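You operate a simulated robot arm through the tools that you are given. There is no shell and no other tool.

The job below is to be done with a simulated two-armed robot. You get a single attempt, and the scene is never put back.

TASK
Brush glue over the low carton's patch and shut its flap.
Fine: glue from the tin, with the glue brush, which goes back where it stood. Set down upright: glue brush. A coat counts when it lies all over at full strength: go over it till it gets no stronger.

The check looks at the end state, three seconds after you hand in, the way a careful person would. Anything else that was tipped, shoved, dropped, spilled or broken makes it a failure.

THE ROBOT
Two 7-joint arms with fingered hands on one trunk that stands fixed in place. Base frame: the origin is at the foot of the trunk, x ahead of it, y to its left, z up. Readings come in mm, degrees, newtons and seconds.
The left shoulder is at [70, 139, 1083], the right one opposite. With the tool pointing down near the work surface each hand reaches from about 460 to 840 mm from the base axis, measured 20 degrees to its own side. Payload 3.9 kg a hand.
Tool frame (each hand has its own): the origin (TCP) lies between the finger pads and is the grasp point; the fingertips stand 29 mm ahead of it; z points along the fingers, y is the line along which they close. The gripper opens to 100 mm; its body begins 34 mm behind the TCP. The gripper is a hand of 5 fingers: y runs from the thumb to the fingers, the wrist lies at [-15, -105, -177] in the tool frame, and closing takes about 1.5 s.
Orientation is told as [roll, pitch, yaw] about the base's x, y, z axes, in that order, counted from this pose: with the fingers straight down and the wrist toward the robot, the tool's x, y and z point along [0, 1, 0], [1, 0, 0] and [0, 0, -1] of the base frame.

THE INTERFACE
- The arms move only by the tool drive_tool. It takes "left_deltas", "right_deltas" or both (then of equal length, played together; a hand with none holds still); each is a list of rows, each an object (a shift or turn left out is 0, a gripper value left out holds the last) with "travel": the shift along the base's x, y, z in mm, a list of three; "dr": the turn, a rotation vector about the base's x, y, z in degrees, a list of three. In form: [{"travel": [x, y, z], "dr": [rx, ry, rz]}, ...]. A call has 1 to 20 rows; each row is the pose to reach, as a shift and turn from the pose commanded when the call began. "left_grip" and "right_grip" are, for a hand that has rows, the opening, from 0 (shut) to 1 (fully open), set as the call begins (left out, the last holds). Each row takes 0.2 s and may step no farther than 50 mm and 8.6 degrees from the row before; otherwise, or with a gripper value out of range, the whole call is refused. Where a pose cannot be reached the arm comes as near as it can. A force on the tool above 40 N (or 10 N above the force at the start of the call, whichever is more), or a blocked arm, ends the call early, and 0.2 s more pass. The fingers move at their own pace (about 153 mm/s each) and stop on an object; they squeeze with about 26 N. The grip force told is the motor's: it shows also when the fingers shut on nothing. Time passes only in rows, and 0.2 s behind the last, so rows that repeat a pose let the fingers close. It gives the time, the measured TCP pose, the force on the tool (base axes), the opening and the grip force at its end, in the units of the frame above (readings bear some noise), with the torque about the TCP (base axes, N m) and any sound that the robot's microphone picked up.
- Cameras (640 x 400 px; columns grow to the right, rows downward): "scene" is now at [115.1, 63, 1394.8]; the picture's right is [0.52, -0.85, 0.00], its down [-0.53, -0.33, -0.78] and it looks along [0.67, 0.41, -0.62] (base axes); focal length 321 px, centre (320, 200). "left" rides on the left gripper at [-66, -86, -121] in its tool frame; the picture's right is [-0.76, -0.31, 0.58], its down [0.59, -0.70, 0.40] and it looks along [0.28, 0.64, 0.71] (tool axes); focal length 247 px, centre (320, 200). "right" rides on the right gripper at [66, -86, -121] in its tool frame; the picture's right is [-0.76, 0.31, -0.58], its down [-0.59, -0.70, 0.40] and it looks along [-0.28, 0.64, 0.71] (tool axes); focal length 247 px, centre (320, 200). There is no depth. A picture from a camera that has moved, and an enlarged one, comes with that camera's place and axes in the base frame and with its lens. The place of the scene camera against the robot may be out by one fixed shift of up to 25 mm in any direction.
- snapshot(camera): a new picture of that camera. The clock stands still meanwhile.
- lift_body(by): slides the trunk up (or, below 0, down) by that many mm; the arms and the scene camera ride with it, the base frame stays. It gives what a move gives, with no picture.
- grasp_type(shape, hand): the hand has 5 fingers and takes this shape, open, in about a second: jaw (thumb against the fingers, like two jaws); tri (thumb and two fingers); tip (a fingertip pinch); poke (one finger out to press); point (the index stretched); flat (the hand flat); cup (the hand cupped); fist (a fist). The gripper value then closes the fingers along that shape, each until it touches; the sizes above hold for jaw. It gives what a move gives, with no picture.
- pan_tilt(pan, tilt): turns the head with the scene camera to pan (to the left, within 86 degrees either way) and tilt (down, from -29 to 69), counted from straight ahead of the robot. It gives what a move gives.
- close_up(camera, box): a new picture of the part [left, top, right, bottom] of that camera's present view, enlarged. The clock stands still meanwhile.
- sign_off(): hands the job in; it is judged then, once.

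Nothing tells you positions but the pictures and the camera data. Unless the task says otherwise, let go and move clear before handing in.

The tools are called after "Request:" as a command line: name --argument value ..., lists and objects as JSON in quotes. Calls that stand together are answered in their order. drive_tool: Moves the arms, as the interface text tells. Its arguments: {"type":"object","properties":{"left_deltas":{"type":"array","items":{"type":"object","properties":{"travel":{"type":"array","items":{"type":"number"}},"dr":{"type":"array","items":{"type":"number"}}}}},"left_grip":{"type":"number"},"right_deltas":{"type":"array","items":{"type":"object","properties":{"travel":{"type":"array","items":{"type":"number"}},"dr":{"type":"array","items":{"type":"number"}}}}},"right_grip":{"type":"number"}},"required":[]} The other tools are called the same way: lift_body (by) moves the trunk up or down; grasp_type (shape, hand) gives the hand a shape; pan_tilt (pan, tilt) turns the head that bears the scene camera; snapshot (camera) takes a picture; close_up (camera, box) takes an enlarged picture of a part of a camera's view; sign_off () hands the job in.

At the start:

```text
time_s: 0.0
left_position: [370.6, 471.8, 1123.3]
left_orientation: [-0.7, 0.3, 26.8]
left_wrist_force: [0.6, 0.3, -0.6]
left_moment: [0.03, 0.0, 0.0]
left_width: 99.8
left_finger_force: 0.1
left_shape: jaw
right_position: [598.7, -0.1, 1150.9]
right_orientation: [0.0, 0.0, 26.6]
right_wrist_force: [-0.1, 0.2, -0.1]
right_moment: [0.04, -0.04, 0.0]
right_width: 99.8
right_finger_force: 0.1
right_shape: jaw
trunk travel left (down, up): [-725.0, 115.0]
head pan, tilt (commanded): [31.7, 38.3]
```

scene: 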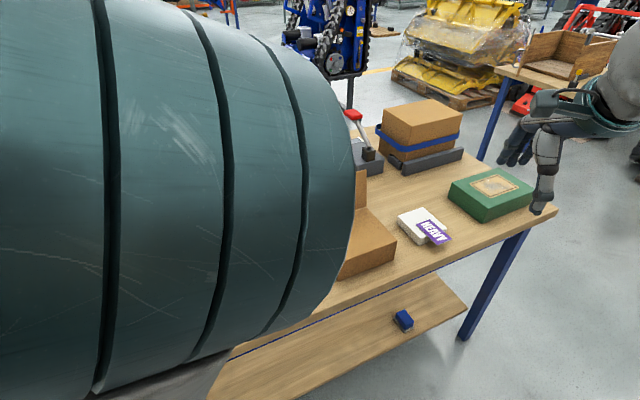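
right: 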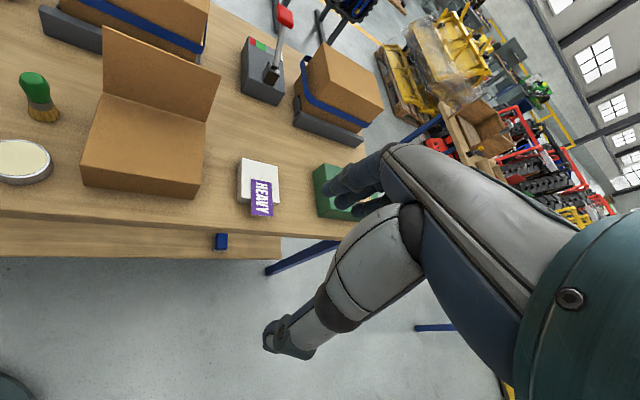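
left: 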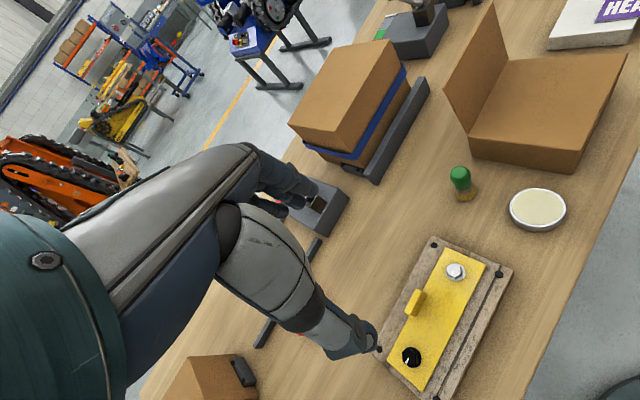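

The view is partly blocked by an arm: I see a brown carton with a raised flap, a green brush standing on its bristles, a round glue tin, and a green box with a patch further right. I'll look closer before moving anything.

Request:
close_up --camera "right" --box '[0, 0, 320, 200]'

Request:
close_up --camera "left" --box '[320, 0, 640, 260]'

Request:
close_up --camera "scene" --box '[320, 80, 580, 260]'

```text
2.00 times, centred on (160, 100) of right
camera zoom: at [493.4, 20.2, 1271.3], right [0.61, -0.54, 0.58], down [-0.37, -0.84, -0.4], along [0.7, 0.03, -0.71], focal length 494 px, centre (640, 400)
```

zoom: 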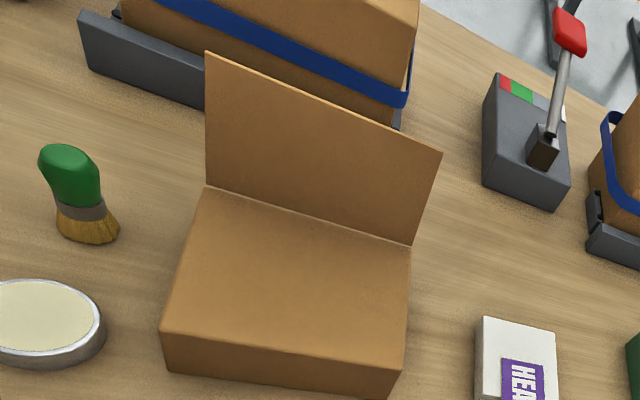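

```text
1.54 times, centred on (480, 130) of left
camera zoom: at [323.3, 376.2, 1245.3], right [0.07, -0.82, -0.57], down [-0.89, 0.2, -0.4], along [0.45, 0.53, -0.72], focal length 380 px, centre (74, 308)
```

zoom: 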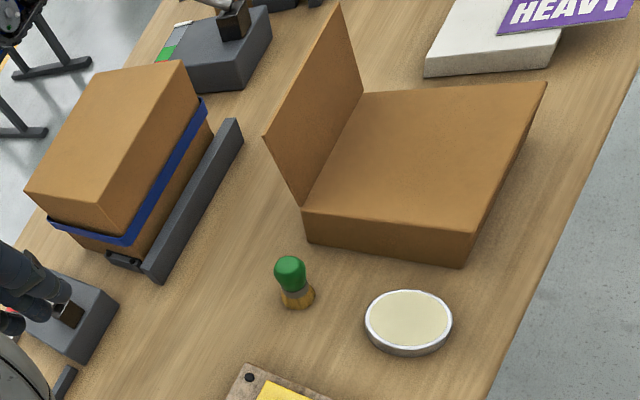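

```text
2.22 times, centred on (450, 170) of scene
camera zoom: at [115.1, 63.0, 1394.8], right [0.52, -0.85, 0.0], down [-0.53, -0.33, -0.78], along [0.67, 0.41, -0.62], focal length 713 px, centre (31, 267)
```

zoom: 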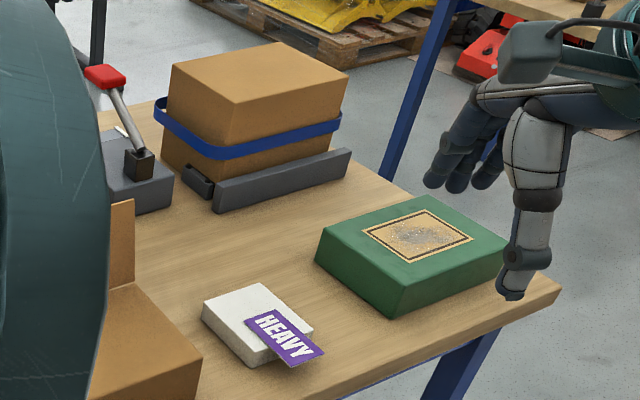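

The brown carton with the raised flap sits near (620–680, 250), with the brush near (550, 393) and the tin near (500, 310). I can't see a patch on it yet, so I'll enlarge its top and flap.

Request:
close_up --camera "right" --box '[70, 20, 230, 200]'

Request:
close_up --camera "left" --box '[420, 0, 640, 190]'

Request:
close_up --camera "left" --box '[360, 230, 540, 400]'

Request:
close_up --camera "left" --box '[420, 130, 600, 250]'

```text
2.22 times, centred on (150, 110) of right
camera zoom: at [493.4, 20.2, 1271.3], right [0.61, -0.54, 0.58], down [-0.37, -0.84, -0.4], along [0.7, 0.03, -0.71], focal length 549 px, centre (698, 400)
```

zoom: 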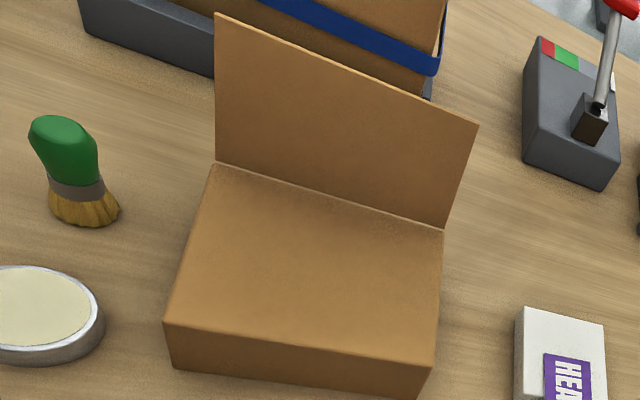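

```text
2.11 times, centred on (530, 95) of left
camera zoom: at [323.3, 376.2, 1245.3], right [0.07, -0.82, -0.57], down [-0.89, 0.2, -0.4], along [0.45, 0.53, -0.72], focal length 520 px, centre (-122, 421)
```

zoom: 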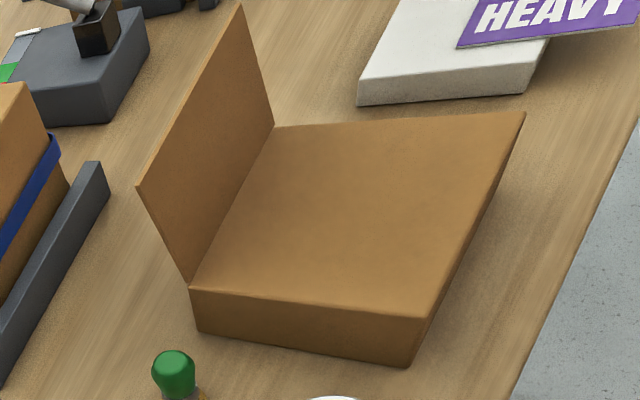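

```text
2.35 times, centred on (450, 315) of left
camera zoom: at [323.3, 376.2, 1245.3], right [0.07, -0.82, -0.57], down [-0.89, 0.2, -0.4], along [0.45, 0.53, -0.72], focal length 581 px, centre (14, -71)
```

zoom: 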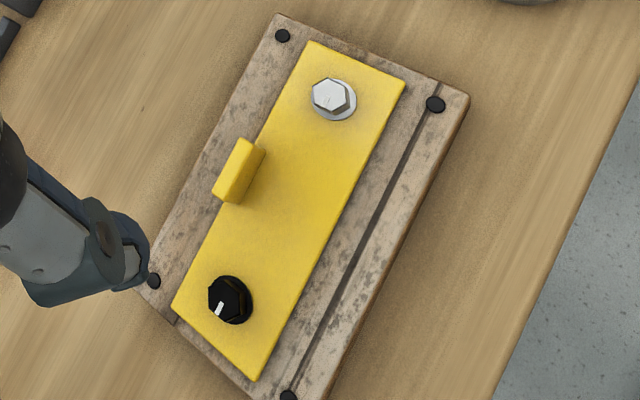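

```text
3.33 times, centred on (510, 190) of left
camera zoom: at [323.3, 376.2, 1245.3], right [0.07, -0.82, -0.57], down [-0.89, 0.2, -0.4], along [0.45, 0.53, -0.72], focal length 823 px, centre (-313, 233)
```

zoom: 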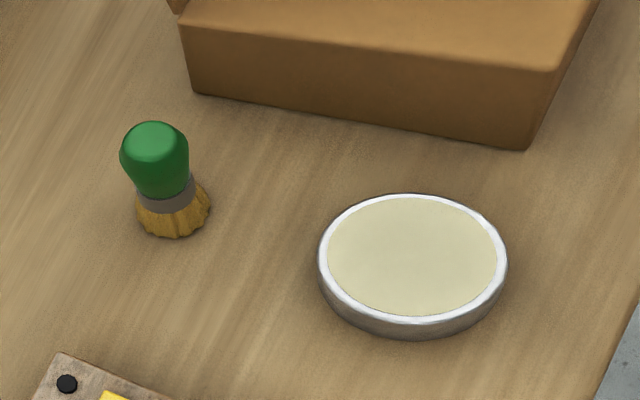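

The carton's top and inner flap look plain from here. I'll look around with the head for any other carton that could be meant.

Request:
pan_tilt --pan 75 --tilt 45

Request:
snapshot --camera "scene"

Request:
pan_tilt --pan 0 --tilt 45

Request:
snapshot --camera "scene"

```text
time_s: 1.1
left_position: [370.1, 471.9, 1123.1]
left_orientation: [-0.8, 0.4, 26.9]
left_wrist_force: [-0.3, -0.8, -0.5]
left_moment: [0.0, 0.02, 0.02]
left_width: 100.0
left_finger_force: 0.1
left_shape: jaw
right_position: [598.4, -0.1, 1150.7]
right_orientation: [0.0, 0.1, 26.5]
right_wrist_force: [-0.3, -0.1, -0.5]
right_moment: [0.0, -0.01, -0.01]
right_width: 99.8
right_finger_force: 0.1
right_shape: jaw
trunk travel left (down, up): [-725.0, 115.0]
head pan, tilt (commanded): [75.0, 45.0]
```

```text
taken
camera scene: at [63.0, 96.3, 1385.1], right [0.97, -0.26, 0.0], down [-0.18, -0.68, -0.71], along [0.18, 0.68, -0.71], focal length 321 px, centre (320, 200)
```

scene: 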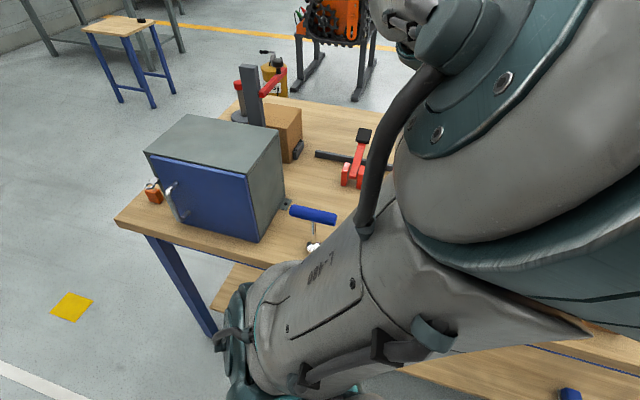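

```text
time_s: 2.6
left_position: [370.2, 471.7, 1122.9]
left_orientation: [-0.9, 0.4, 26.9]
left_wrist_force: [0.4, 0.2, 0.3]
left_moment: [0.0, 0.02, 0.03]
left_width: 99.9
left_finger_force: 0.0
left_shape: jaw
right_position: [598.4, 0.1, 1151.1]
right_orientation: [0.0, -0.1, 26.6]
right_wrist_force: [-0.1, 0.1, -0.7]
right_moment: [-0.02, -0.02, 0.0]
right_width: 99.7
right_finger_force: 0.0
right_shape: jaw
trunk travel left (down, up): [-725.0, 115.0]
head pan, tilt (commanded): [0.0, 45.0]
```

```text
taken
camera scene: at [123.1, 17.9, 1385.0], right [0.0, -1.0, 0.0], down [-0.71, 0.0, -0.71], along [0.71, 0.0, -0.71], focal length 321 px, centre (320, 200)
```

scene: 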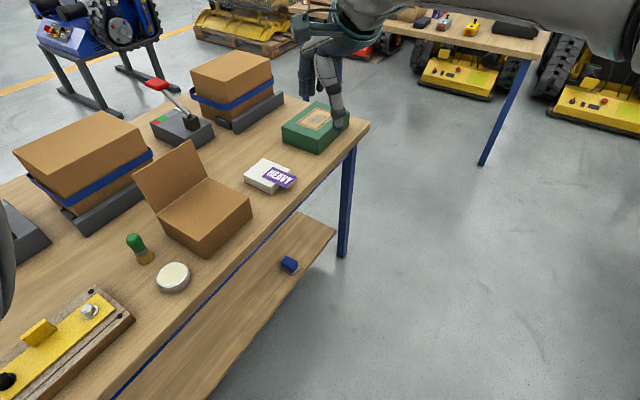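

Now the head camera has a clear line to the carton, brush and tin. I'll enlarge those regions.

Request:
close_up --camera "scene" --box '[90, 120, 270, 300]'

Request:
close_up --camera "scene" --box '[240, 80, 380, 200]'

Request:
close_up --camera "scene" --box '[0, 40, 180, 160]'

```text
2.22 times, centred on (180, 210) of scene
camera zoom: at [123.1, 17.9, 1385.0], right [0.0, -1.0, 0.0], down [-0.71, 0.0, -0.71], along [0.71, 0.0, -0.71], focal length 713 px, centre (631, 178)
```

zoom: 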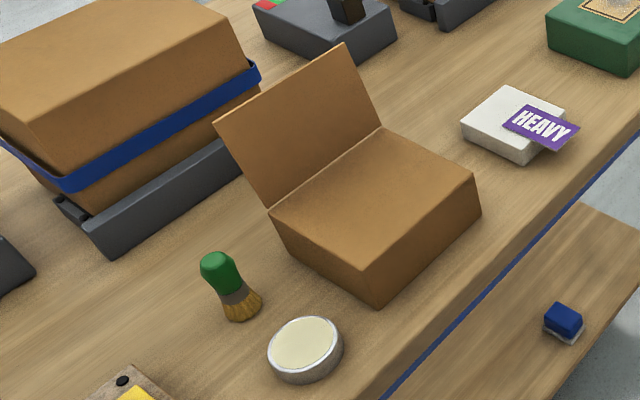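

```text
3.33 times, centred on (310, 140) of scene
camera zoom: at [123.1, 17.9, 1385.0], right [0.0, -1.0, 0.0], down [-0.71, 0.0, -0.71], along [0.71, 0.0, -0.71], focal length 1069 px, centre (353, 400)
```

zoom: 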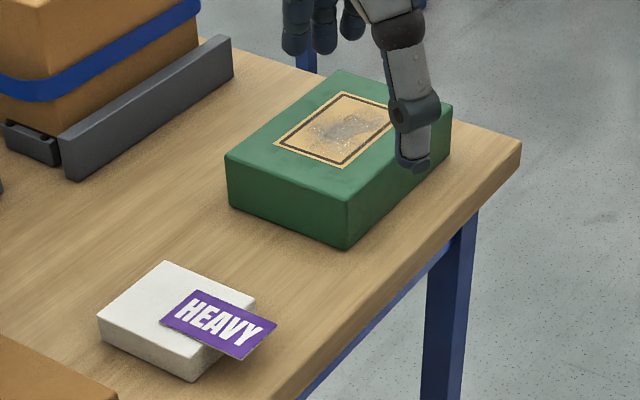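

```text
3.33 times, centred on (90, 100) of scene
camera zoom: at [123.1, 17.9, 1385.0], right [0.0, -1.0, 0.0], down [-0.71, 0.0, -0.71], along [0.71, 0.0, -0.71], focal length 1069 px, centre (1087, 533)
```

zoom: 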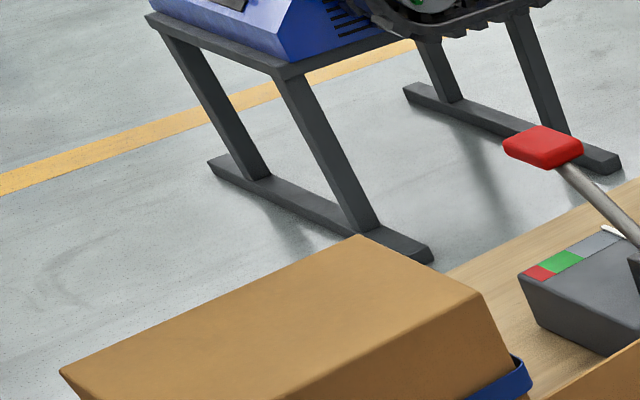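

The carton's top runs roughly from hinge corners (624,371)/(755,289) to front corners (549,255)/(683,173) at z≈847, with the flap about 110 mm tall and tilted slightly back. I'll clear the right arm away and bring the left hand camera over the carton to look for the patch.

Request:
drive_tool --left_deltas '[{"travel": [0, 0, 0]}, {"travel": [0, 0, 0]}, {"travel": [0, 0, 0]}, {"travel": [15, -32, -11]}, {"travel": [30, -64, -22]}, {"travel": [45, -96, -33]}, {"travel": [60, -128, -44]}, {"travel": [75, -160, -55]}, {"travel": [90, -192, -66]}, {"travel": [105, -224, -77]}, {"travel": [120, -256, -88]}, {"travel": [135, -288, -99]}, {"travel": [150, -318, -110]}]' --right_deltas '[{"travel": [-19, -31, 0]}, {"travel": [-38, -62, 0]}, {"travel": [-57, -93, 0]}, {"travel": [-76, -124, 0]}, {"travel": [-95, -155, 0]}, {"travel": [-114, -186, 0]}, {"travel": [-133, -217, 0]}, {"travel": [-150, -250, 0]}, {"travel": [-160, -280, 0]}, {"travel": [-170, -300, 0]}, {"travel": [-170, -300, 0]}, {"travel": [-170, -300, 0]}, {"travel": [-170, -300, 0]}]'

Request:
snapshot --camera "left"

Request:
snapshot --camera "scene"

```text
time_s: 5.4
left_position: [533.9, 234.9, 998.5]
left_orientation: [-3.3, 1.1, 25.6]
left_wrist_force: [0.4, 0.5, 0.0]
left_moment: [0.01, 0.02, -0.02]
left_width: 100.1
left_finger_force: 0.0
left_shape: jaw
left hand out of reach, approached as far as the arm can: row 4, 5, 6, 7, 8, 9, 10, 11, 12, 13
right_position: [429.5, -301.5, 1150.8]
right_orientation: [0.0, 0.0, 26.7]
right_wrist_force: [0.4, -0.6, -0.5]
right_moment: [0.0, -0.01, -0.01]
right_width: 99.8
right_finger_force: 0.1
right_shape: jaw
trunk travel left (down, up): [-725.0, 115.0]
head pan, tilt (commanded): [0.0, 45.0]
```

```text
taken
camera left: at [483.1, 146.3, 1124.5], right [0.06, -0.85, -0.53], down [-0.89, 0.2, -0.42], along [0.46, 0.49, -0.74], focal length 247 px, centre (320, 200)
```

left: 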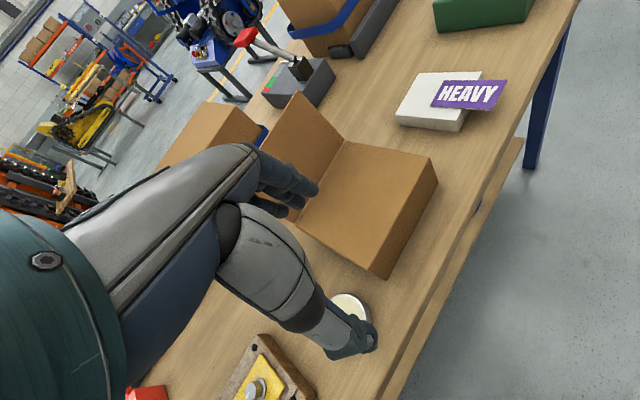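

```text
taken
camera scene: at [124.1, 17.2, 1385.0], right [0.0, -1.0, 0.0], down [-0.71, 0.0, -0.71], along [0.71, 0.0, -0.71], focal length 321 px, centre (320, 200)
```

scene: 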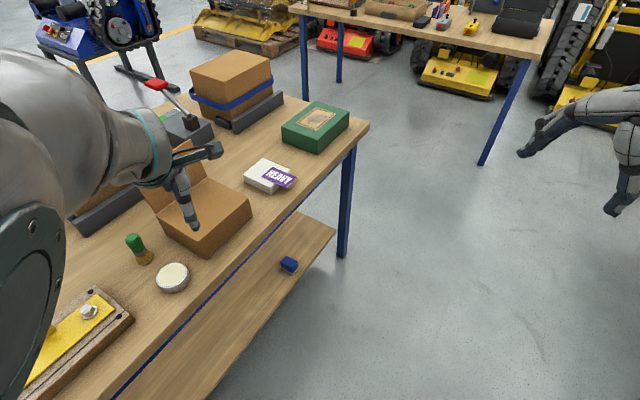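

The left hand camera now looks at the carton from the front. I'll enlarge it.

Request:
close_up --camera "left" --box '[260, 80, 450, 290]'

Request:
close_up --camera "left" --box '[310, 140, 410, 220]'

```text
1.90 times, centred on (355, 185) of left
camera zoom: at [483.1, 146.3, 1124.5], right [0.06, -0.85, -0.53], down [-0.89, 0.2, -0.42], along [0.46, 0.49, -0.74], focal length 470 px, centre (253, 229)
```

zoom: 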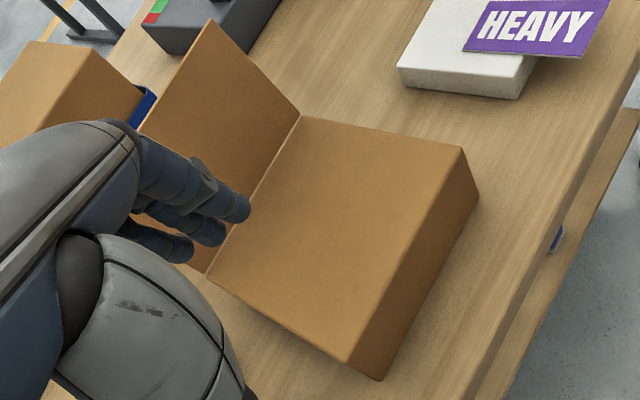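

```text
5.00 times, centred on (360, 180) of left
camera zoom: at [483.1, 146.3, 1124.5], right [0.06, -0.85, -0.53], down [-0.89, 0.2, -0.42], along [0.46, 0.49, -0.74], focal length 1235 px, centre (120, 300)
```

zoom: 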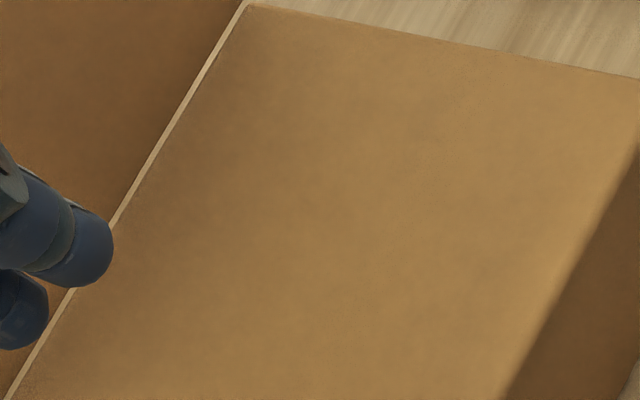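

No patch is visible yet, so it may only show once coated. I'll bring the left hand up high over the brush, turned to yaw ≈ -32° so it lines up with the carton, and check what pose it reaches.

Request:
drive_tool --left_deltas '[{"travel": [2, 30, 3], "dr": [0, 0, -7.2]}, {"travel": [4, 60, 5], "dr": [0, 0, -14.4]}, {"travel": [7, 90, 7], "dr": [0, 0, -21.6]}, {"travel": [10, 120, 7], "dr": [0, 0, -28.8]}, {"travel": [12, 150, 7], "dr": [0, 0, -36]}, {"travel": [15, 180, 7], "dr": [0, 0, -43.2]}, {"travel": [17, 210, 7], "dr": [0, 0, -50.4]}, {"travel": [20, 238, 7], "dr": [0, 0, -58]}, {"travel": [20, 238, 7], "dr": [0, 0, -58]}]'

Request:
snapshot --camera "left"

Request:
snapshot --camera "scene"

Request:
snapshot --camera "right"

```text
time_s: 7.4
left_position: [552.9, 468.7, 1004.2]
left_orientation: [-0.6, 0.4, -31.2]
left_wrist_force: [0.1, -1.2, 0.7]
left_moment: [0.01, 0.02, 0.0]
left_width: 100.1
left_finger_force: 0.1
left_shape: jaw
right_position: [427.8, -302.3, 1149.6]
right_orientation: [0.0, 0.0, 26.7]
right_wrist_force: [0.2, -0.6, 0.4]
right_moment: [0.03, -0.02, 0.0]
right_width: 99.7
right_finger_force: 0.1
right_shape: jaw
trunk travel left (down, up): [-725.0, 115.0]
head pan, tilt (commanded): [0.0, 45.0]
```

```text
taken
camera left: at [446.5, 457.9, 1128.1], right [-0.66, -0.49, -0.57], down [-0.3, 0.87, -0.4], along [0.69, -0.1, -0.72], focal length 247 px, centre (320, 200)
```

left: 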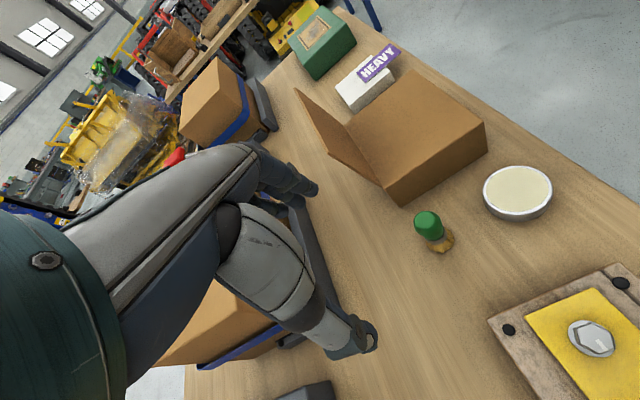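

```text
taken
camera scene: at [122.7, 16.6, 1385.1], right [0.0, -1.0, 0.0], down [-0.71, 0.0, -0.71], along [0.71, 0.0, -0.71], focal length 321 px, centre (320, 200)
```

scene: 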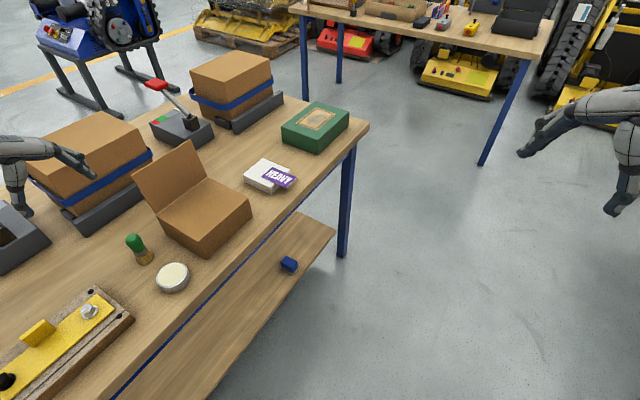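

```text
taken
camera right: at [323.1, -280.6, 1271.0], right [0.61, -0.54, 0.58], down [-0.37, -0.84, -0.4], along [0.7, 0.03, -0.71], focal length 247 px, centre (320, 200)
```

right: 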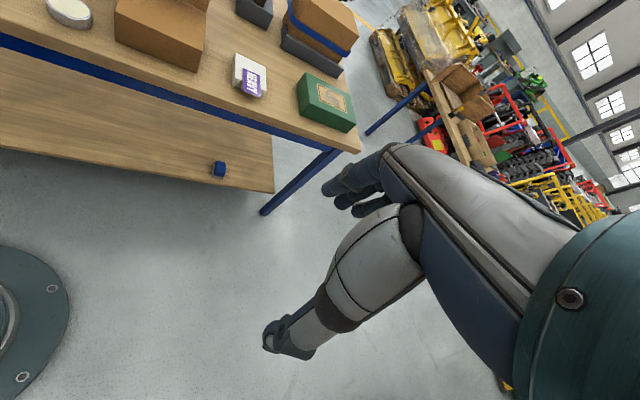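

The left hand reached yaw -31° comfortably near (553,469). I'll enlarge the brush, tin and flap from this angle to refine positions.

Request:
close_up --camera "left" --box '[380, 150, 580, 275]'

Request:
close_up --camera "left" --box '[280, 40, 500, 210]'

Request:
close_up --camera "scene" --box '[100, 130, 260, 300]'

```text
3.20 times, centred on (480, 212) of left
camera zoom: at [446.5, 457.9, 1128.1], right [-0.66, -0.49, -0.57], down [-0.3, 0.87, -0.4], along [0.69, -0.1, -0.72], focal length 790 px, centre (-192, 160)
```

zoom: 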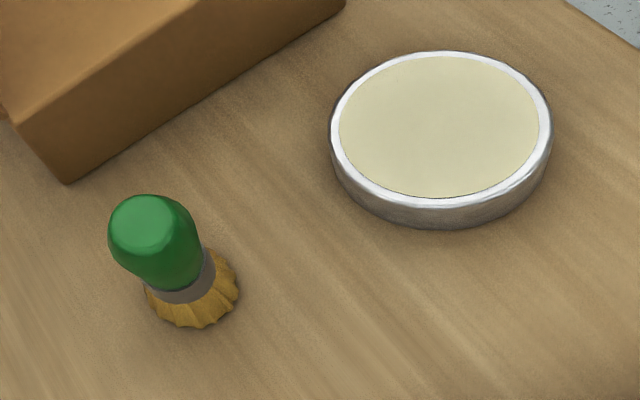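

```text
2.35 times, centred on (390, 125) of left
camera zoom: at [446.5, 457.9, 1128.1], right [-0.66, -0.49, -0.57], down [-0.3, 0.87, -0.4], along [0.69, -0.1, -0.72], focal length 581 px, centre (155, 376)
```

zoom: 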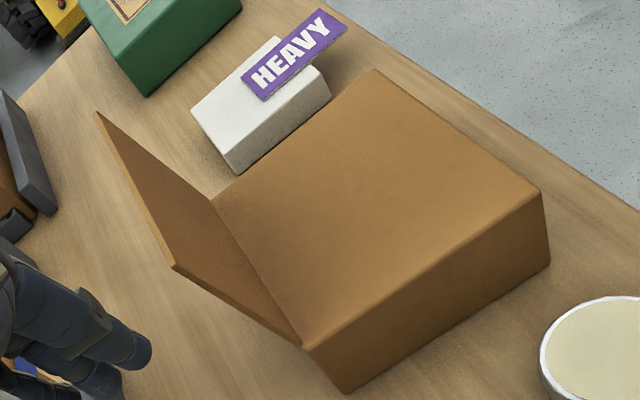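

```text
2.35 times, centred on (180, 215) of scene
camera zoom: at [122.7, 16.6, 1385.1], right [0.0, -1.0, 0.0], down [-0.71, 0.0, -0.71], along [0.71, 0.0, -0.71], focal length 755 px, centre (649, 165)
```

zoom: 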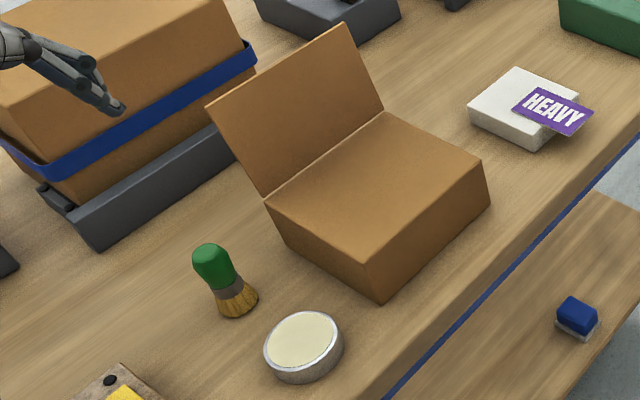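

Brush axis is about (551,394), top z≈864; tin centre about (498,309), rim z≈800; table z≈781. At yaw -32 my knuckles would point at the flap's edge, so I'll try a yaw of about +40 over the brush at a safe height to keep clear.

Request:
drive_tool --left_deltas '[{"travel": [0, -8, 0], "dr": [0, 0, 8]}, {"travel": [0, -16, 0], "dr": [0, 0, 16]}, {"travel": [-1, -25, 0], "dr": [0, 0, 24]}, {"travel": [-1, -33, 0], "dr": [0, 0, 32]}, {"travel": [-1, -42, 0], "dr": [0, 0, 40]}, {"travel": [-2, -50, 0], "dr": [0, 0, 48]}, {"travel": [-2, -58, 0], "dr": [0, 0, 56]}, {"travel": [-2, -67, 0], "dr": [0, 0, 64]}, {"travel": [-2, -75, 0], "dr": [0, 0, 71]}, {"travel": [-2, -75, 0], "dr": [0, 0, 71]}]' --left_grip 0.65

Request:
snapshot --camera "left"

Request:
snapshot --camera "scene"

```text
time_s: 9.4
left_position: [522.7, 409.7, 919.6]
left_orientation: [4.6, 8.8, 40.7]
left_wrist_force: [0.3, -0.1, 0.0]
left_moment: [-0.01, -0.01, -0.02]
left_width: 65.2
left_finger_force: 0.0
left_shape: jaw
right_position: [428.5, -298.9, 1150.5]
right_orientation: [0.1, -0.1, 26.7]
right_wrist_force: [-0.2, -0.7, 0.7]
right_moment: [0.05, 0.01, 0.04]
right_width: 99.9
right_finger_force: 0.0
right_shape: jaw
trunk travel left (down, up): [-725.0, 115.0]
head pan, tilt (commanded): [0.0, 45.0]
stopped in row 10 (left hand): the arm was blocked; the commanded pose is now the measured one
```

```text
taken
camera left: at [520.2, 308.9, 1046.6], right [0.16, -0.8, -0.58], down [-0.97, -0.02, -0.24], along [0.18, 0.6, -0.78], focal length 247 px, centre (320, 200)
```

left: 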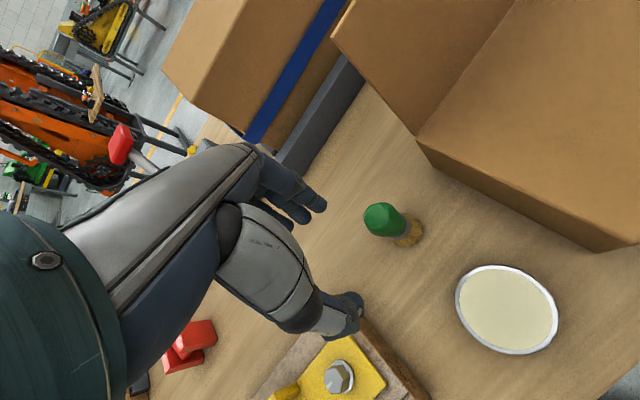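

```text
taken
camera scene: at [123.1, 18.3, 1385.1], right [0.0, -1.0, 0.0], down [-0.71, 0.0, -0.71], along [0.71, 0.0, -0.71], focal length 321 px, centre (320, 200)
```

scene: 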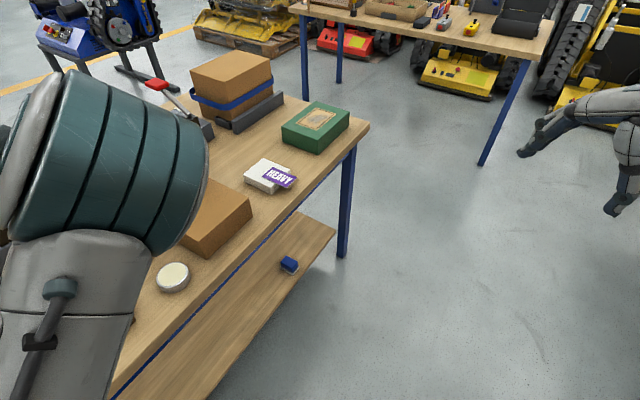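

Yaw +40 is outside the left arm's comfortable range (it sank and was blocked), though the brush still stands untouched. I'll rotate back to negative yaw while rising.

Request:
drive_tool --left_deltas '[{"travel": [2, 4, 12], "dr": [0, 0, -8]}, {"travel": [4, 10, 24], "dr": [0, 0, -16]}, {"travel": [8, 18, 36], "dr": [0, 0, -24]}, {"travel": [12, 26, 48], "dr": [0, 0, -32]}, {"travel": [16, 34, 60], "dr": [0, 0, -40]}, {"travel": [20, 42, 72], "dr": [0, 0, -48]}, {"travel": [24, 50, 84], "dr": [0, 0, -56]}, {"travel": [28, 56, 92], "dr": [0, 0, -64]}, {"travel": [30, 60, 100], "dr": [0, 0, -72]}, {"travel": [30, 60, 100], "dr": [0, 0, -72]}]'

Request:
snapshot --camera "scene"

```text
time_s: 11.6
left_position: [552.9, 468.7, 1021.1]
left_orientation: [4.9, 8.6, -31.7]
left_wrist_force: [-0.9, -0.4, -0.7]
left_moment: [0.01, 0.01, -0.02]
left_width: 65.1
left_finger_force: 0.2
left_shape: jaw
right_position: [428.5, -300.0, 1150.5]
right_orientation: [0.0, 0.0, 26.7]
right_wrist_force: [-0.4, -0.7, -0.8]
right_moment: [-0.02, 0.01, 0.02]
right_width: 99.9
right_finger_force: 0.0
right_shape: jaw
trunk travel left (down, up): [-725.0, 115.0]
head pan, tilt (commanded): [0.0, 45.0]
```

```text
taken
camera scene: at [123.1, 17.4, 1385.1], right [0.0, -1.0, 0.0], down [-0.71, 0.0, -0.71], along [0.71, 0.0, -0.71], focal length 321 px, centre (320, 200)
```

scene: 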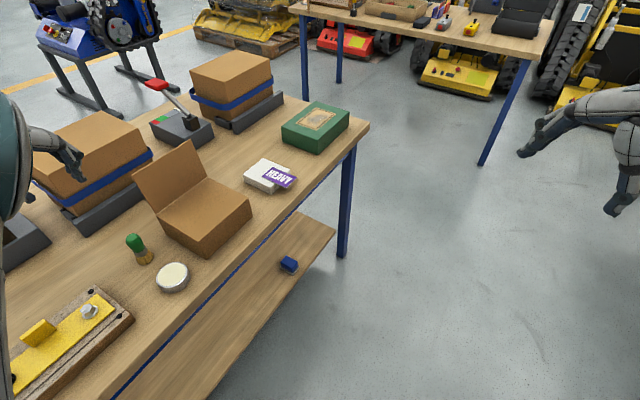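

All objects are still in place. I'll level the hand, then turn to yaw ≈ -75° and come over the brush at height 980.

Request:
drive_tool --left_deltas '[{"travel": [0, 0, 0], "dr": [-4.4, -2.4, 0]}, {"travel": [0, 0, 0], "dr": [-8.7, -4.75, 0]}, {"travel": [0, 0, 0], "dr": [-8.7, -4.75, 0]}]'

Request:
drive_tool --left_deltas '[{"travel": [0, -12, -7], "dr": [0, 0, -7.2]}, {"travel": [0, -24, -14], "dr": [0, 0, -14.4]}, {"travel": [-1, -36, -21], "dr": [0, 0, -21.6]}, {"travel": [-1, -48, -28], "dr": [0, 0, -28.8]}, {"travel": [-2, -62, -35], "dr": [0, 0, -36]}, {"travel": [-2, -75, -41], "dr": [0, 0, -43.3]}, {"travel": [-2, -75, -41], "dr": [0, 0, -43.3]}]'

Request:
snapshot --camera "left"

Request:
snapshot --camera "scene"

```text
time_s: 12.4
left_position: [554.0, 466.8, 1021.7]
left_orientation: [-0.1, -0.2, -31.9]
left_wrist_force: [0.0, 0.4, 1.0]
left_moment: [0.03, -0.01, -0.01]
left_width: 65.4
left_finger_force: 0.1
left_shape: jaw
right_position: [428.1, -299.4, 1150.6]
right_orientation: [0.0, 0.0, 26.5]
right_wrist_force: [-0.2, 0.7, 0.1]
right_moment: [-0.01, -0.03, 0.02]
right_width: 99.9
right_finger_force: 0.0
right_shape: jaw
trunk travel left (down, up): [-725.0, 115.0]
head pan, tilt (commanded): [0.0, 45.0]
```

```text
time_s: 14.0
left_position: [550.6, 392.5, 980.0]
left_orientation: [0.1, -0.1, -75.3]
left_wrist_force: [-0.1, 0.1, -0.3]
left_moment: [-0.01, 0.02, 0.01]
left_width: 65.4
left_finger_force: 0.1
left_shape: jaw
right_position: [427.4, -301.1, 1150.3]
right_orientation: [0.0, -0.1, 26.6]
right_wrist_force: [-0.5, 0.5, 0.1]
right_moment: [0.01, 0.0, 0.01]
right_width: 99.8
right_finger_force: 0.1
right_shape: jaw
trunk travel left (down, up): [-725.0, 115.0]
head pan, tilt (commanded): [0.0, 45.0]
```

```text
taken
camera left: at [465.2, 458.8, 1101.2], right [-0.81, 0.1, -0.58], down [0.39, 0.83, -0.4], along [0.44, -0.55, -0.71], focal length 247 px, centre (320, 200)
```

left: 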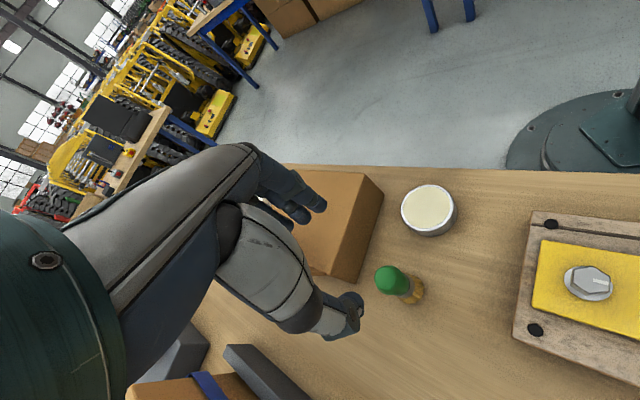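

```text
taken
camera scene: at [122.8, 17.9, 1385.1], right [0.0, -1.0, 0.0], down [-0.71, 0.0, -0.71], along [0.71, 0.0, -0.71], focal length 321 px, centre (320, 200)
```

scene: 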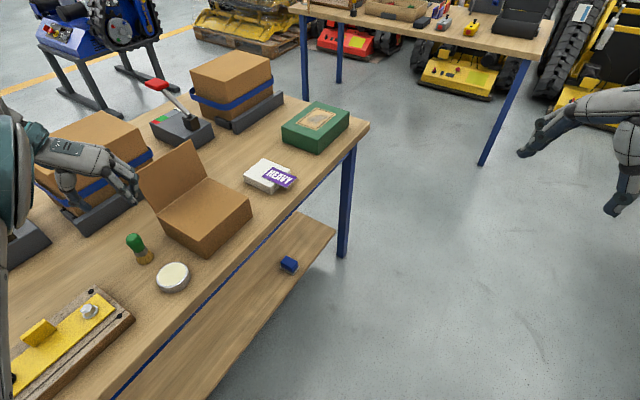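

The hand is level at yaw -75° above the brush. I'll take a close-up from the wrist camera to confirm the brush axis.

Request:
close_up --camera "left" --box '[310, 170, 470, 350]'

Request:
close_up --camera "scene" --box '[70, 140, 210, 300]'

```text
2.22 times, centred on (390, 260) of left
camera zoom: at [465.2, 458.8, 1101.2], right [-0.81, 0.1, -0.58], down [0.39, 0.83, -0.4], along [0.44, -0.55, -0.71], focal length 549 px, centre (164, 67)
```

zoom: 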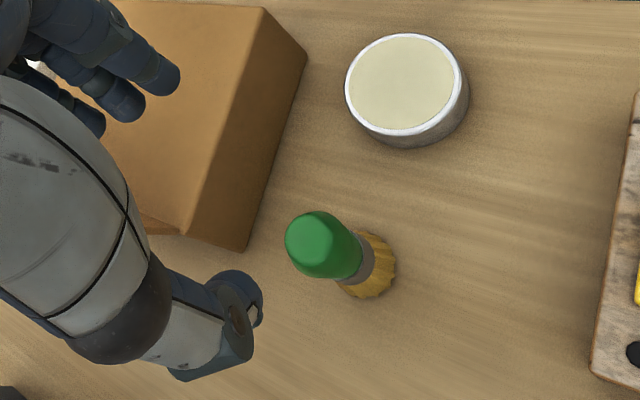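

```text
2.50 times, centred on (140, 220) of scene
camera zoom: at [122.8, 17.9, 1385.1], right [0.0, -1.0, 0.0], down [-0.71, 0.0, -0.71], along [0.71, 0.0, -0.71], focal length 802 px, centre (770, 150)
```

zoom: 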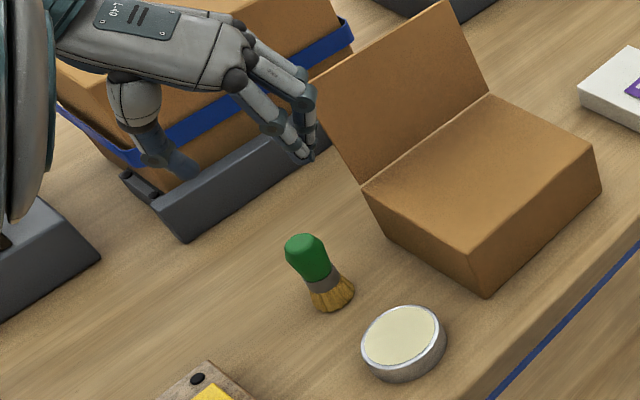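

The brush axis is confirmed near (550,395). I'll descend to just above the handle and recheck.

Request:
drive_tool --left_deltas '[{"travel": [-0.6, 2.5, -25]}, {"travel": [-0.6, 2.5, -50]}, {"travel": [-0.6, 2.5, -78]}, {"travel": [-0.6, 2.5, -78]}]' --left_grip 0.65

Request:
snapshot --camera "left"

Request:
close_up --camera "scene" --box '[70, 160, 210, 300]'

```text
time_s: 15.0
left_position: [551.4, 395.9, 901.9]
left_orientation: [0.0, 0.0, -75.3]
left_wrist_force: [-0.4, -0.6, 0.5]
left_moment: [0.01, 0.0, -0.02]
left_width: 65.4
left_finger_force: 0.1
left_shape: jaw
right_position: [427.9, -299.6, 1151.0]
right_orientation: [0.0, 0.0, 26.6]
right_wrist_force: [0.1, 0.6, 0.4]
right_moment: [-0.03, -0.04, 0.01]
right_width: 99.9
right_finger_force: 0.2
right_shape: jaw
trunk travel left (down, up): [-725.0, 115.0]
head pan, tilt (commanded): [0.0, 45.0]
```

```text
taken
camera left: at [464.9, 461.9, 1022.5], right [-0.81, 0.1, -0.58], down [0.39, 0.83, -0.4], along [0.44, -0.55, -0.71], focal length 247 px, centre (320, 200)
```

left: 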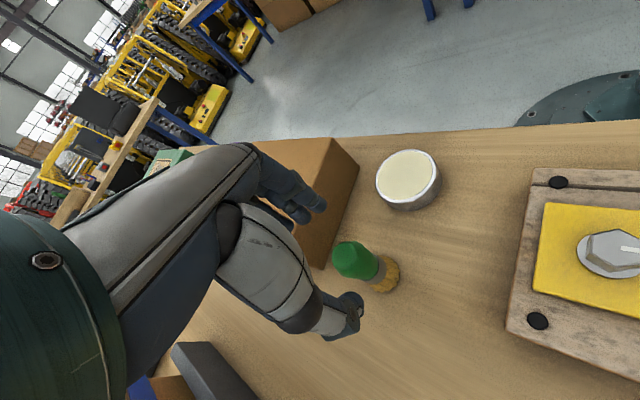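

```text
2.86 times, centred on (140, 230) of scene
camera zoom: at [122.6, 17.6, 1385.1], right [0.0, -1.0, 0.0], down [-0.71, 0.0, -0.71], along [0.71, 0.0, -0.71], focal length 917 px, centre (834, 114)
```

zoom: 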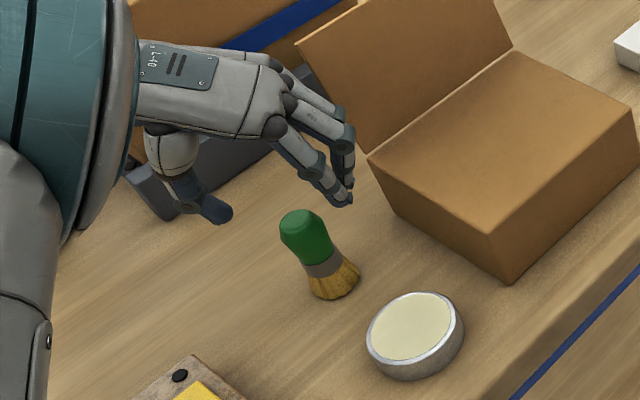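

I'll enlarge the brush in the wrist view to compare with the tool axis before lowering.

Request:
close_up --camera "left" --box '[290, 210, 430, 330]'

```text
3.33 times, centred on (360, 270) of left
camera zoom: at [464.9, 461.9, 1022.5], right [-0.81, 0.1, -0.58], down [0.39, 0.83, -0.4], along [0.44, -0.55, -0.71], focal length 823 px, centre (187, -33)
```

zoom: 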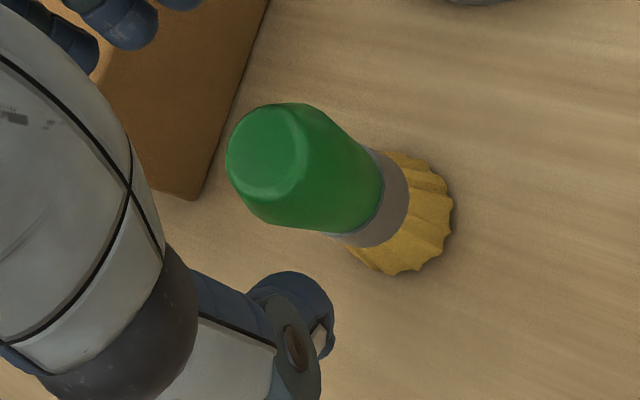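

The brush axis lies within ~2 mm of the tool axis; its top is near z≈858. I'll lower to z≈840 and then close the fingers.

Request:
drive_tool --left_deltas '[{"travel": [0.5, -1.5, -20]}, {"travel": [0.5, -1.5, -40]}, {"travel": [0.5, -1.5, -52]}, {"travel": [0.5, -1.5, -62]}, {"travel": [0.5, -1.5, -62]}]' --left_grip 0.65

Request:
close_up --camera "left" --box '[230, 150, 450, 350]'

Request:
close_up --camera "scene" --box '[70, 160, 210, 300]'

```text
time_s: 16.2
left_position: [551.2, 393.2, 838.9]
left_orientation: [0.0, 0.0, -75.4]
left_wrist_force: [1.2, -0.1, 0.0]
left_moment: [0.0, -0.02, 0.03]
left_width: 64.9
left_finger_force: 0.2
left_shape: jaw
right_position: [428.2, -299.3, 1150.6]
right_orientation: [0.0, 0.0, 26.5]
right_wrist_force: [0.2, -0.4, 0.0]
right_moment: [0.0, 0.0, 0.0]
right_width: 99.9
right_finger_force: 0.1
right_shape: jaw
trunk travel left (down, up): [-725.0, 115.0]
head pan, tilt (commanded): [0.0, 45.0]
```

```text
2.00 times, centred on (340, 250) of left
camera zoom: at [466.2, 459.9, 960.3], right [-0.81, 0.1, -0.58], down [0.39, 0.83, -0.4], along [0.44, -0.55, -0.71], focal length 494 px, centre (280, 100)
```

zoom: 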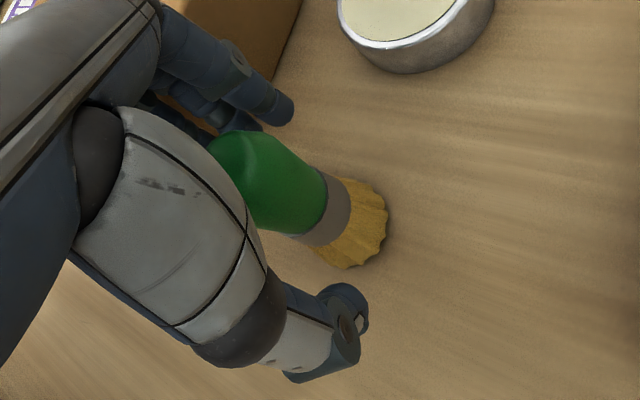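

```text
2.86 times, centred on (140, 230) of scene
camera zoom: at [122.9, 17.7, 1385.1], right [0.0, -1.0, 0.0], down [-0.71, 0.0, -0.71], along [0.71, 0.0, -0.71], focal length 917 px, centre (834, 114)
```

zoom: 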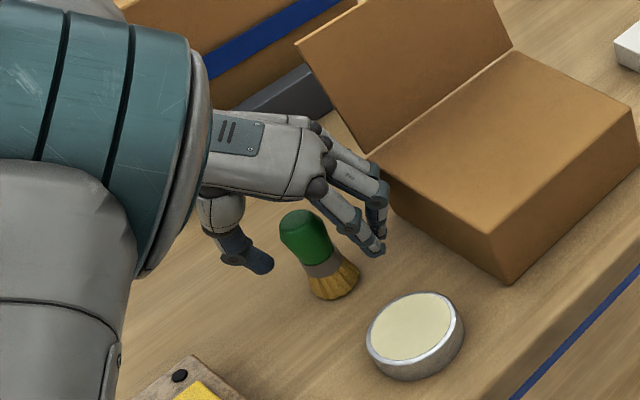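

The handle sits between the thumb and fingers. Closing the grip now.

Request:
drive_tool --left_deltas '[{"travel": [0, 0, 0]}, {"travel": [0, 0, 0]}, {"travel": [0, 0, 0]}, {"travel": [0, 0, 0]}, {"travel": [0, 0, 0]}, {"travel": [0, 0, 0]}, {"travel": [0, 0, 0]}, {"travel": [0, 0, 0]}]' --left_grip 0

Request:
close_up --camera "left" --box '[230, 150, 450, 350]'

Request:
close_up --camera "scene" --box '[70, 160, 210, 300]'

```text
time_s: 18.0
left_position: [552.5, 394.0, 840.6]
left_orientation: [0.0, -0.1, -75.3]
left_wrist_force: [-0.4, -0.3, -0.1]
left_moment: [0.01, 0.03, -0.01]
left_width: 15.2
left_finger_force: 26.2
left_shape: jaw
right_position: [429.5, -300.6, 1150.3]
right_orientation: [0.1, 0.0, 26.5]
right_wrist_force: [-0.4, -1.6, 0.2]
right_moment: [0.01, 0.01, 0.04]
right_width: 99.8
right_finger_force: 0.1
right_shape: jaw
trunk travel left (down, up): [-725.0, 115.0]
head pan, tilt (commanded): [0.0, 45.0]
```

```text
2.00 times, centred on (340, 250) of left
camera zoom: at [466.4, 460.0, 960.4], right [-0.81, 0.1, -0.58], down [0.39, 0.83, -0.4], along [0.44, -0.55, -0.71], focal length 494 px, centre (280, 100)
```

zoom: 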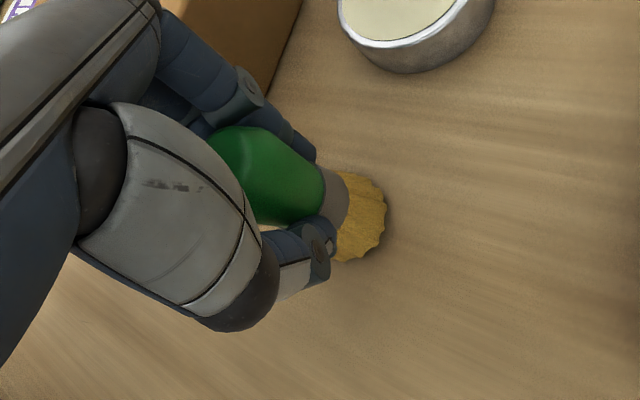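

```text
2.86 times, centred on (140, 230) of scene
camera zoom: at [123.2, 17.9, 1385.0], right [0.0, -1.0, 0.0], down [-0.71, 0.0, -0.71], along [0.71, 0.0, -0.71], focal length 917 px, centre (834, 114)
```

zoom: 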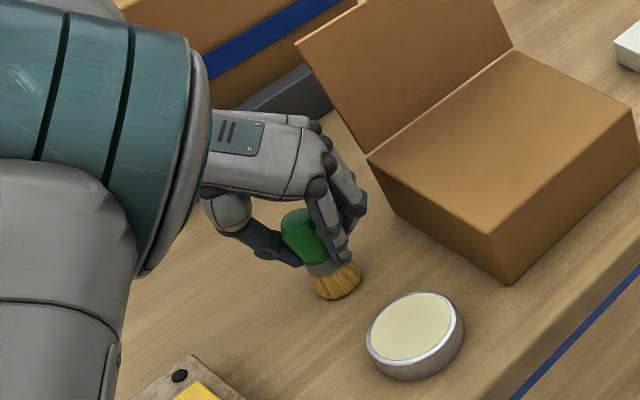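

The fingers hold the brush just above the ferrule (force 26 N). I'll lift straight up a little and check it stays upright in the hand.

Request:
drive_tool --left_deltas '[{"travel": [0, 0, 10]}, {"travel": [0, 0, 25]}, {"travel": [0, 0, 45]}, {"travel": [0, 0, 65]}, {"travel": [0, 0, 65]}]'

Request:
close_up --camera "left" --box '[230, 150, 450, 350]'

Request:
close_up --camera "scene" --box '[70, 120, 210, 260]'

```text
time_s: 19.2
left_position: [550.6, 393.2, 904.9]
left_orientation: [-0.2, -0.1, -75.2]
left_wrist_force: [-0.6, 0.8, -0.6]
left_moment: [0.01, 0.02, 0.02]
left_width: 15.1
left_finger_force: 25.4
left_shape: jaw
right_position: [428.9, -300.0, 1150.3]
right_orientation: [0.0, 0.0, 26.6]
right_wrist_force: [-0.5, 0.7, 0.0]
right_moment: [-0.01, -0.02, 0.03]
right_width: 99.9
right_finger_force: 0.0
right_shape: jaw
trunk travel left (down, up): [-725.0, 115.0]
head pan, tilt (commanded): [0.0, 45.0]
```

```text
2.00 times, centred on (340, 250) of left
camera zoom: at [465.7, 460.0, 1026.2], right [-0.81, 0.1, -0.58], down [0.39, 0.83, -0.4], along [0.44, -0.55, -0.71], focal length 494 px, centre (280, 100)
```

zoom: 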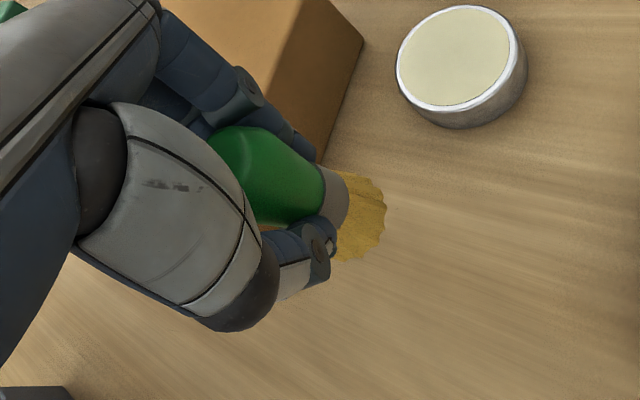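

```text
2.86 times, centred on (140, 190) of scene
camera zoom: at [123.6, 18.1, 1385.0], right [0.0, -1.0, 0.0], down [-0.71, 0.0, -0.71], along [0.71, 0.0, -0.71], focal length 917 px, centre (834, 229)
```

zoom: 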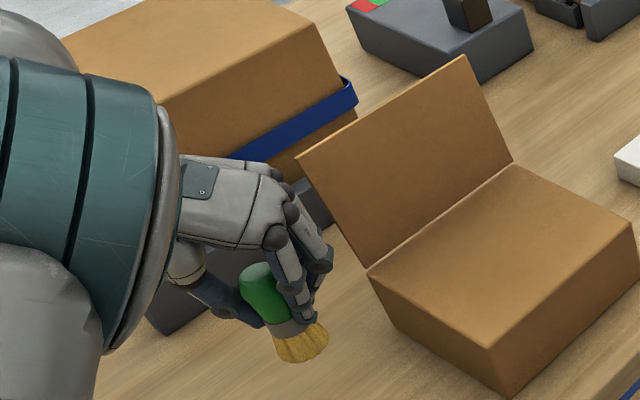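

The brush is firmly held and upright, its bristle ends about 59 mm below the TCP. Next I move over the tin at (496,311) and check before dipping.

Request:
drive_tool --left_deltas '[{"travel": [-14, -21, 5]}, {"travel": [-28, -42, 5]}, {"travel": [-42, -63, 5]}, {"travel": [-55, -82.5, 0]}, {"travel": [-55, -82.5, 0]}]'

Request:
snapshot --camera "left"

Request:
close_up --camera "scene" --box '[100, 160, 240, 300]'

```text
time_s: 20.4
left_position: [496.9, 311.4, 904.8]
left_orientation: [0.0, -0.1, -75.3]
left_wrist_force: [0.2, 0.0, -1.2]
left_moment: [-0.03, 0.02, -0.01]
left_width: 15.0
left_finger_force: 26.5
left_shape: jaw
right_position: [429.8, -298.2, 1150.5]
right_orientation: [0.0, 0.0, 26.6]
right_wrist_force: [-0.3, -1.2, 0.0]
right_moment: [-0.03, 0.02, -0.03]
right_width: 99.9
right_finger_force: 0.1
right_shape: jaw
trunk travel left (down, up): [-725.0, 115.0]
head pan, tilt (commanded): [0.0, 45.0]
```

```text
taken
camera left: at [412.3, 377.5, 1025.8], right [-0.81, 0.1, -0.58], down [0.39, 0.83, -0.4], along [0.44, -0.55, -0.71], focal length 247 px, centre (320, 200)
```

left: 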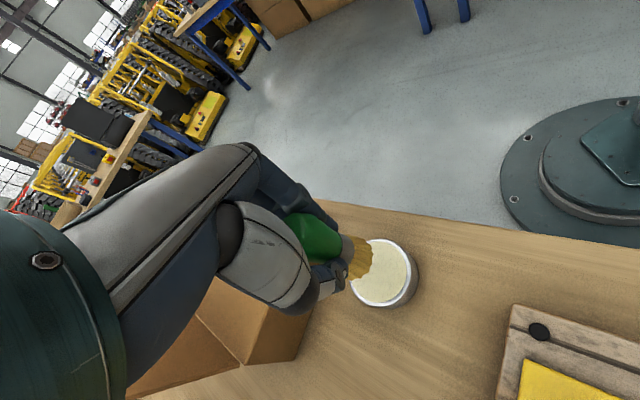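

```text
2.86 times, centred on (170, 230) of scene
camera zoom: at [123.5, 18.5, 1385.0], right [0.0, -1.0, 0.0], down [-0.71, 0.0, -0.71], along [0.71, 0.0, -0.71], focal length 917 px, centre (749, 114)
```

zoom: 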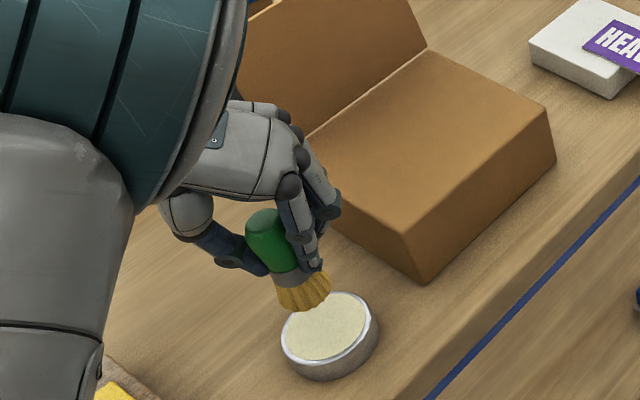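

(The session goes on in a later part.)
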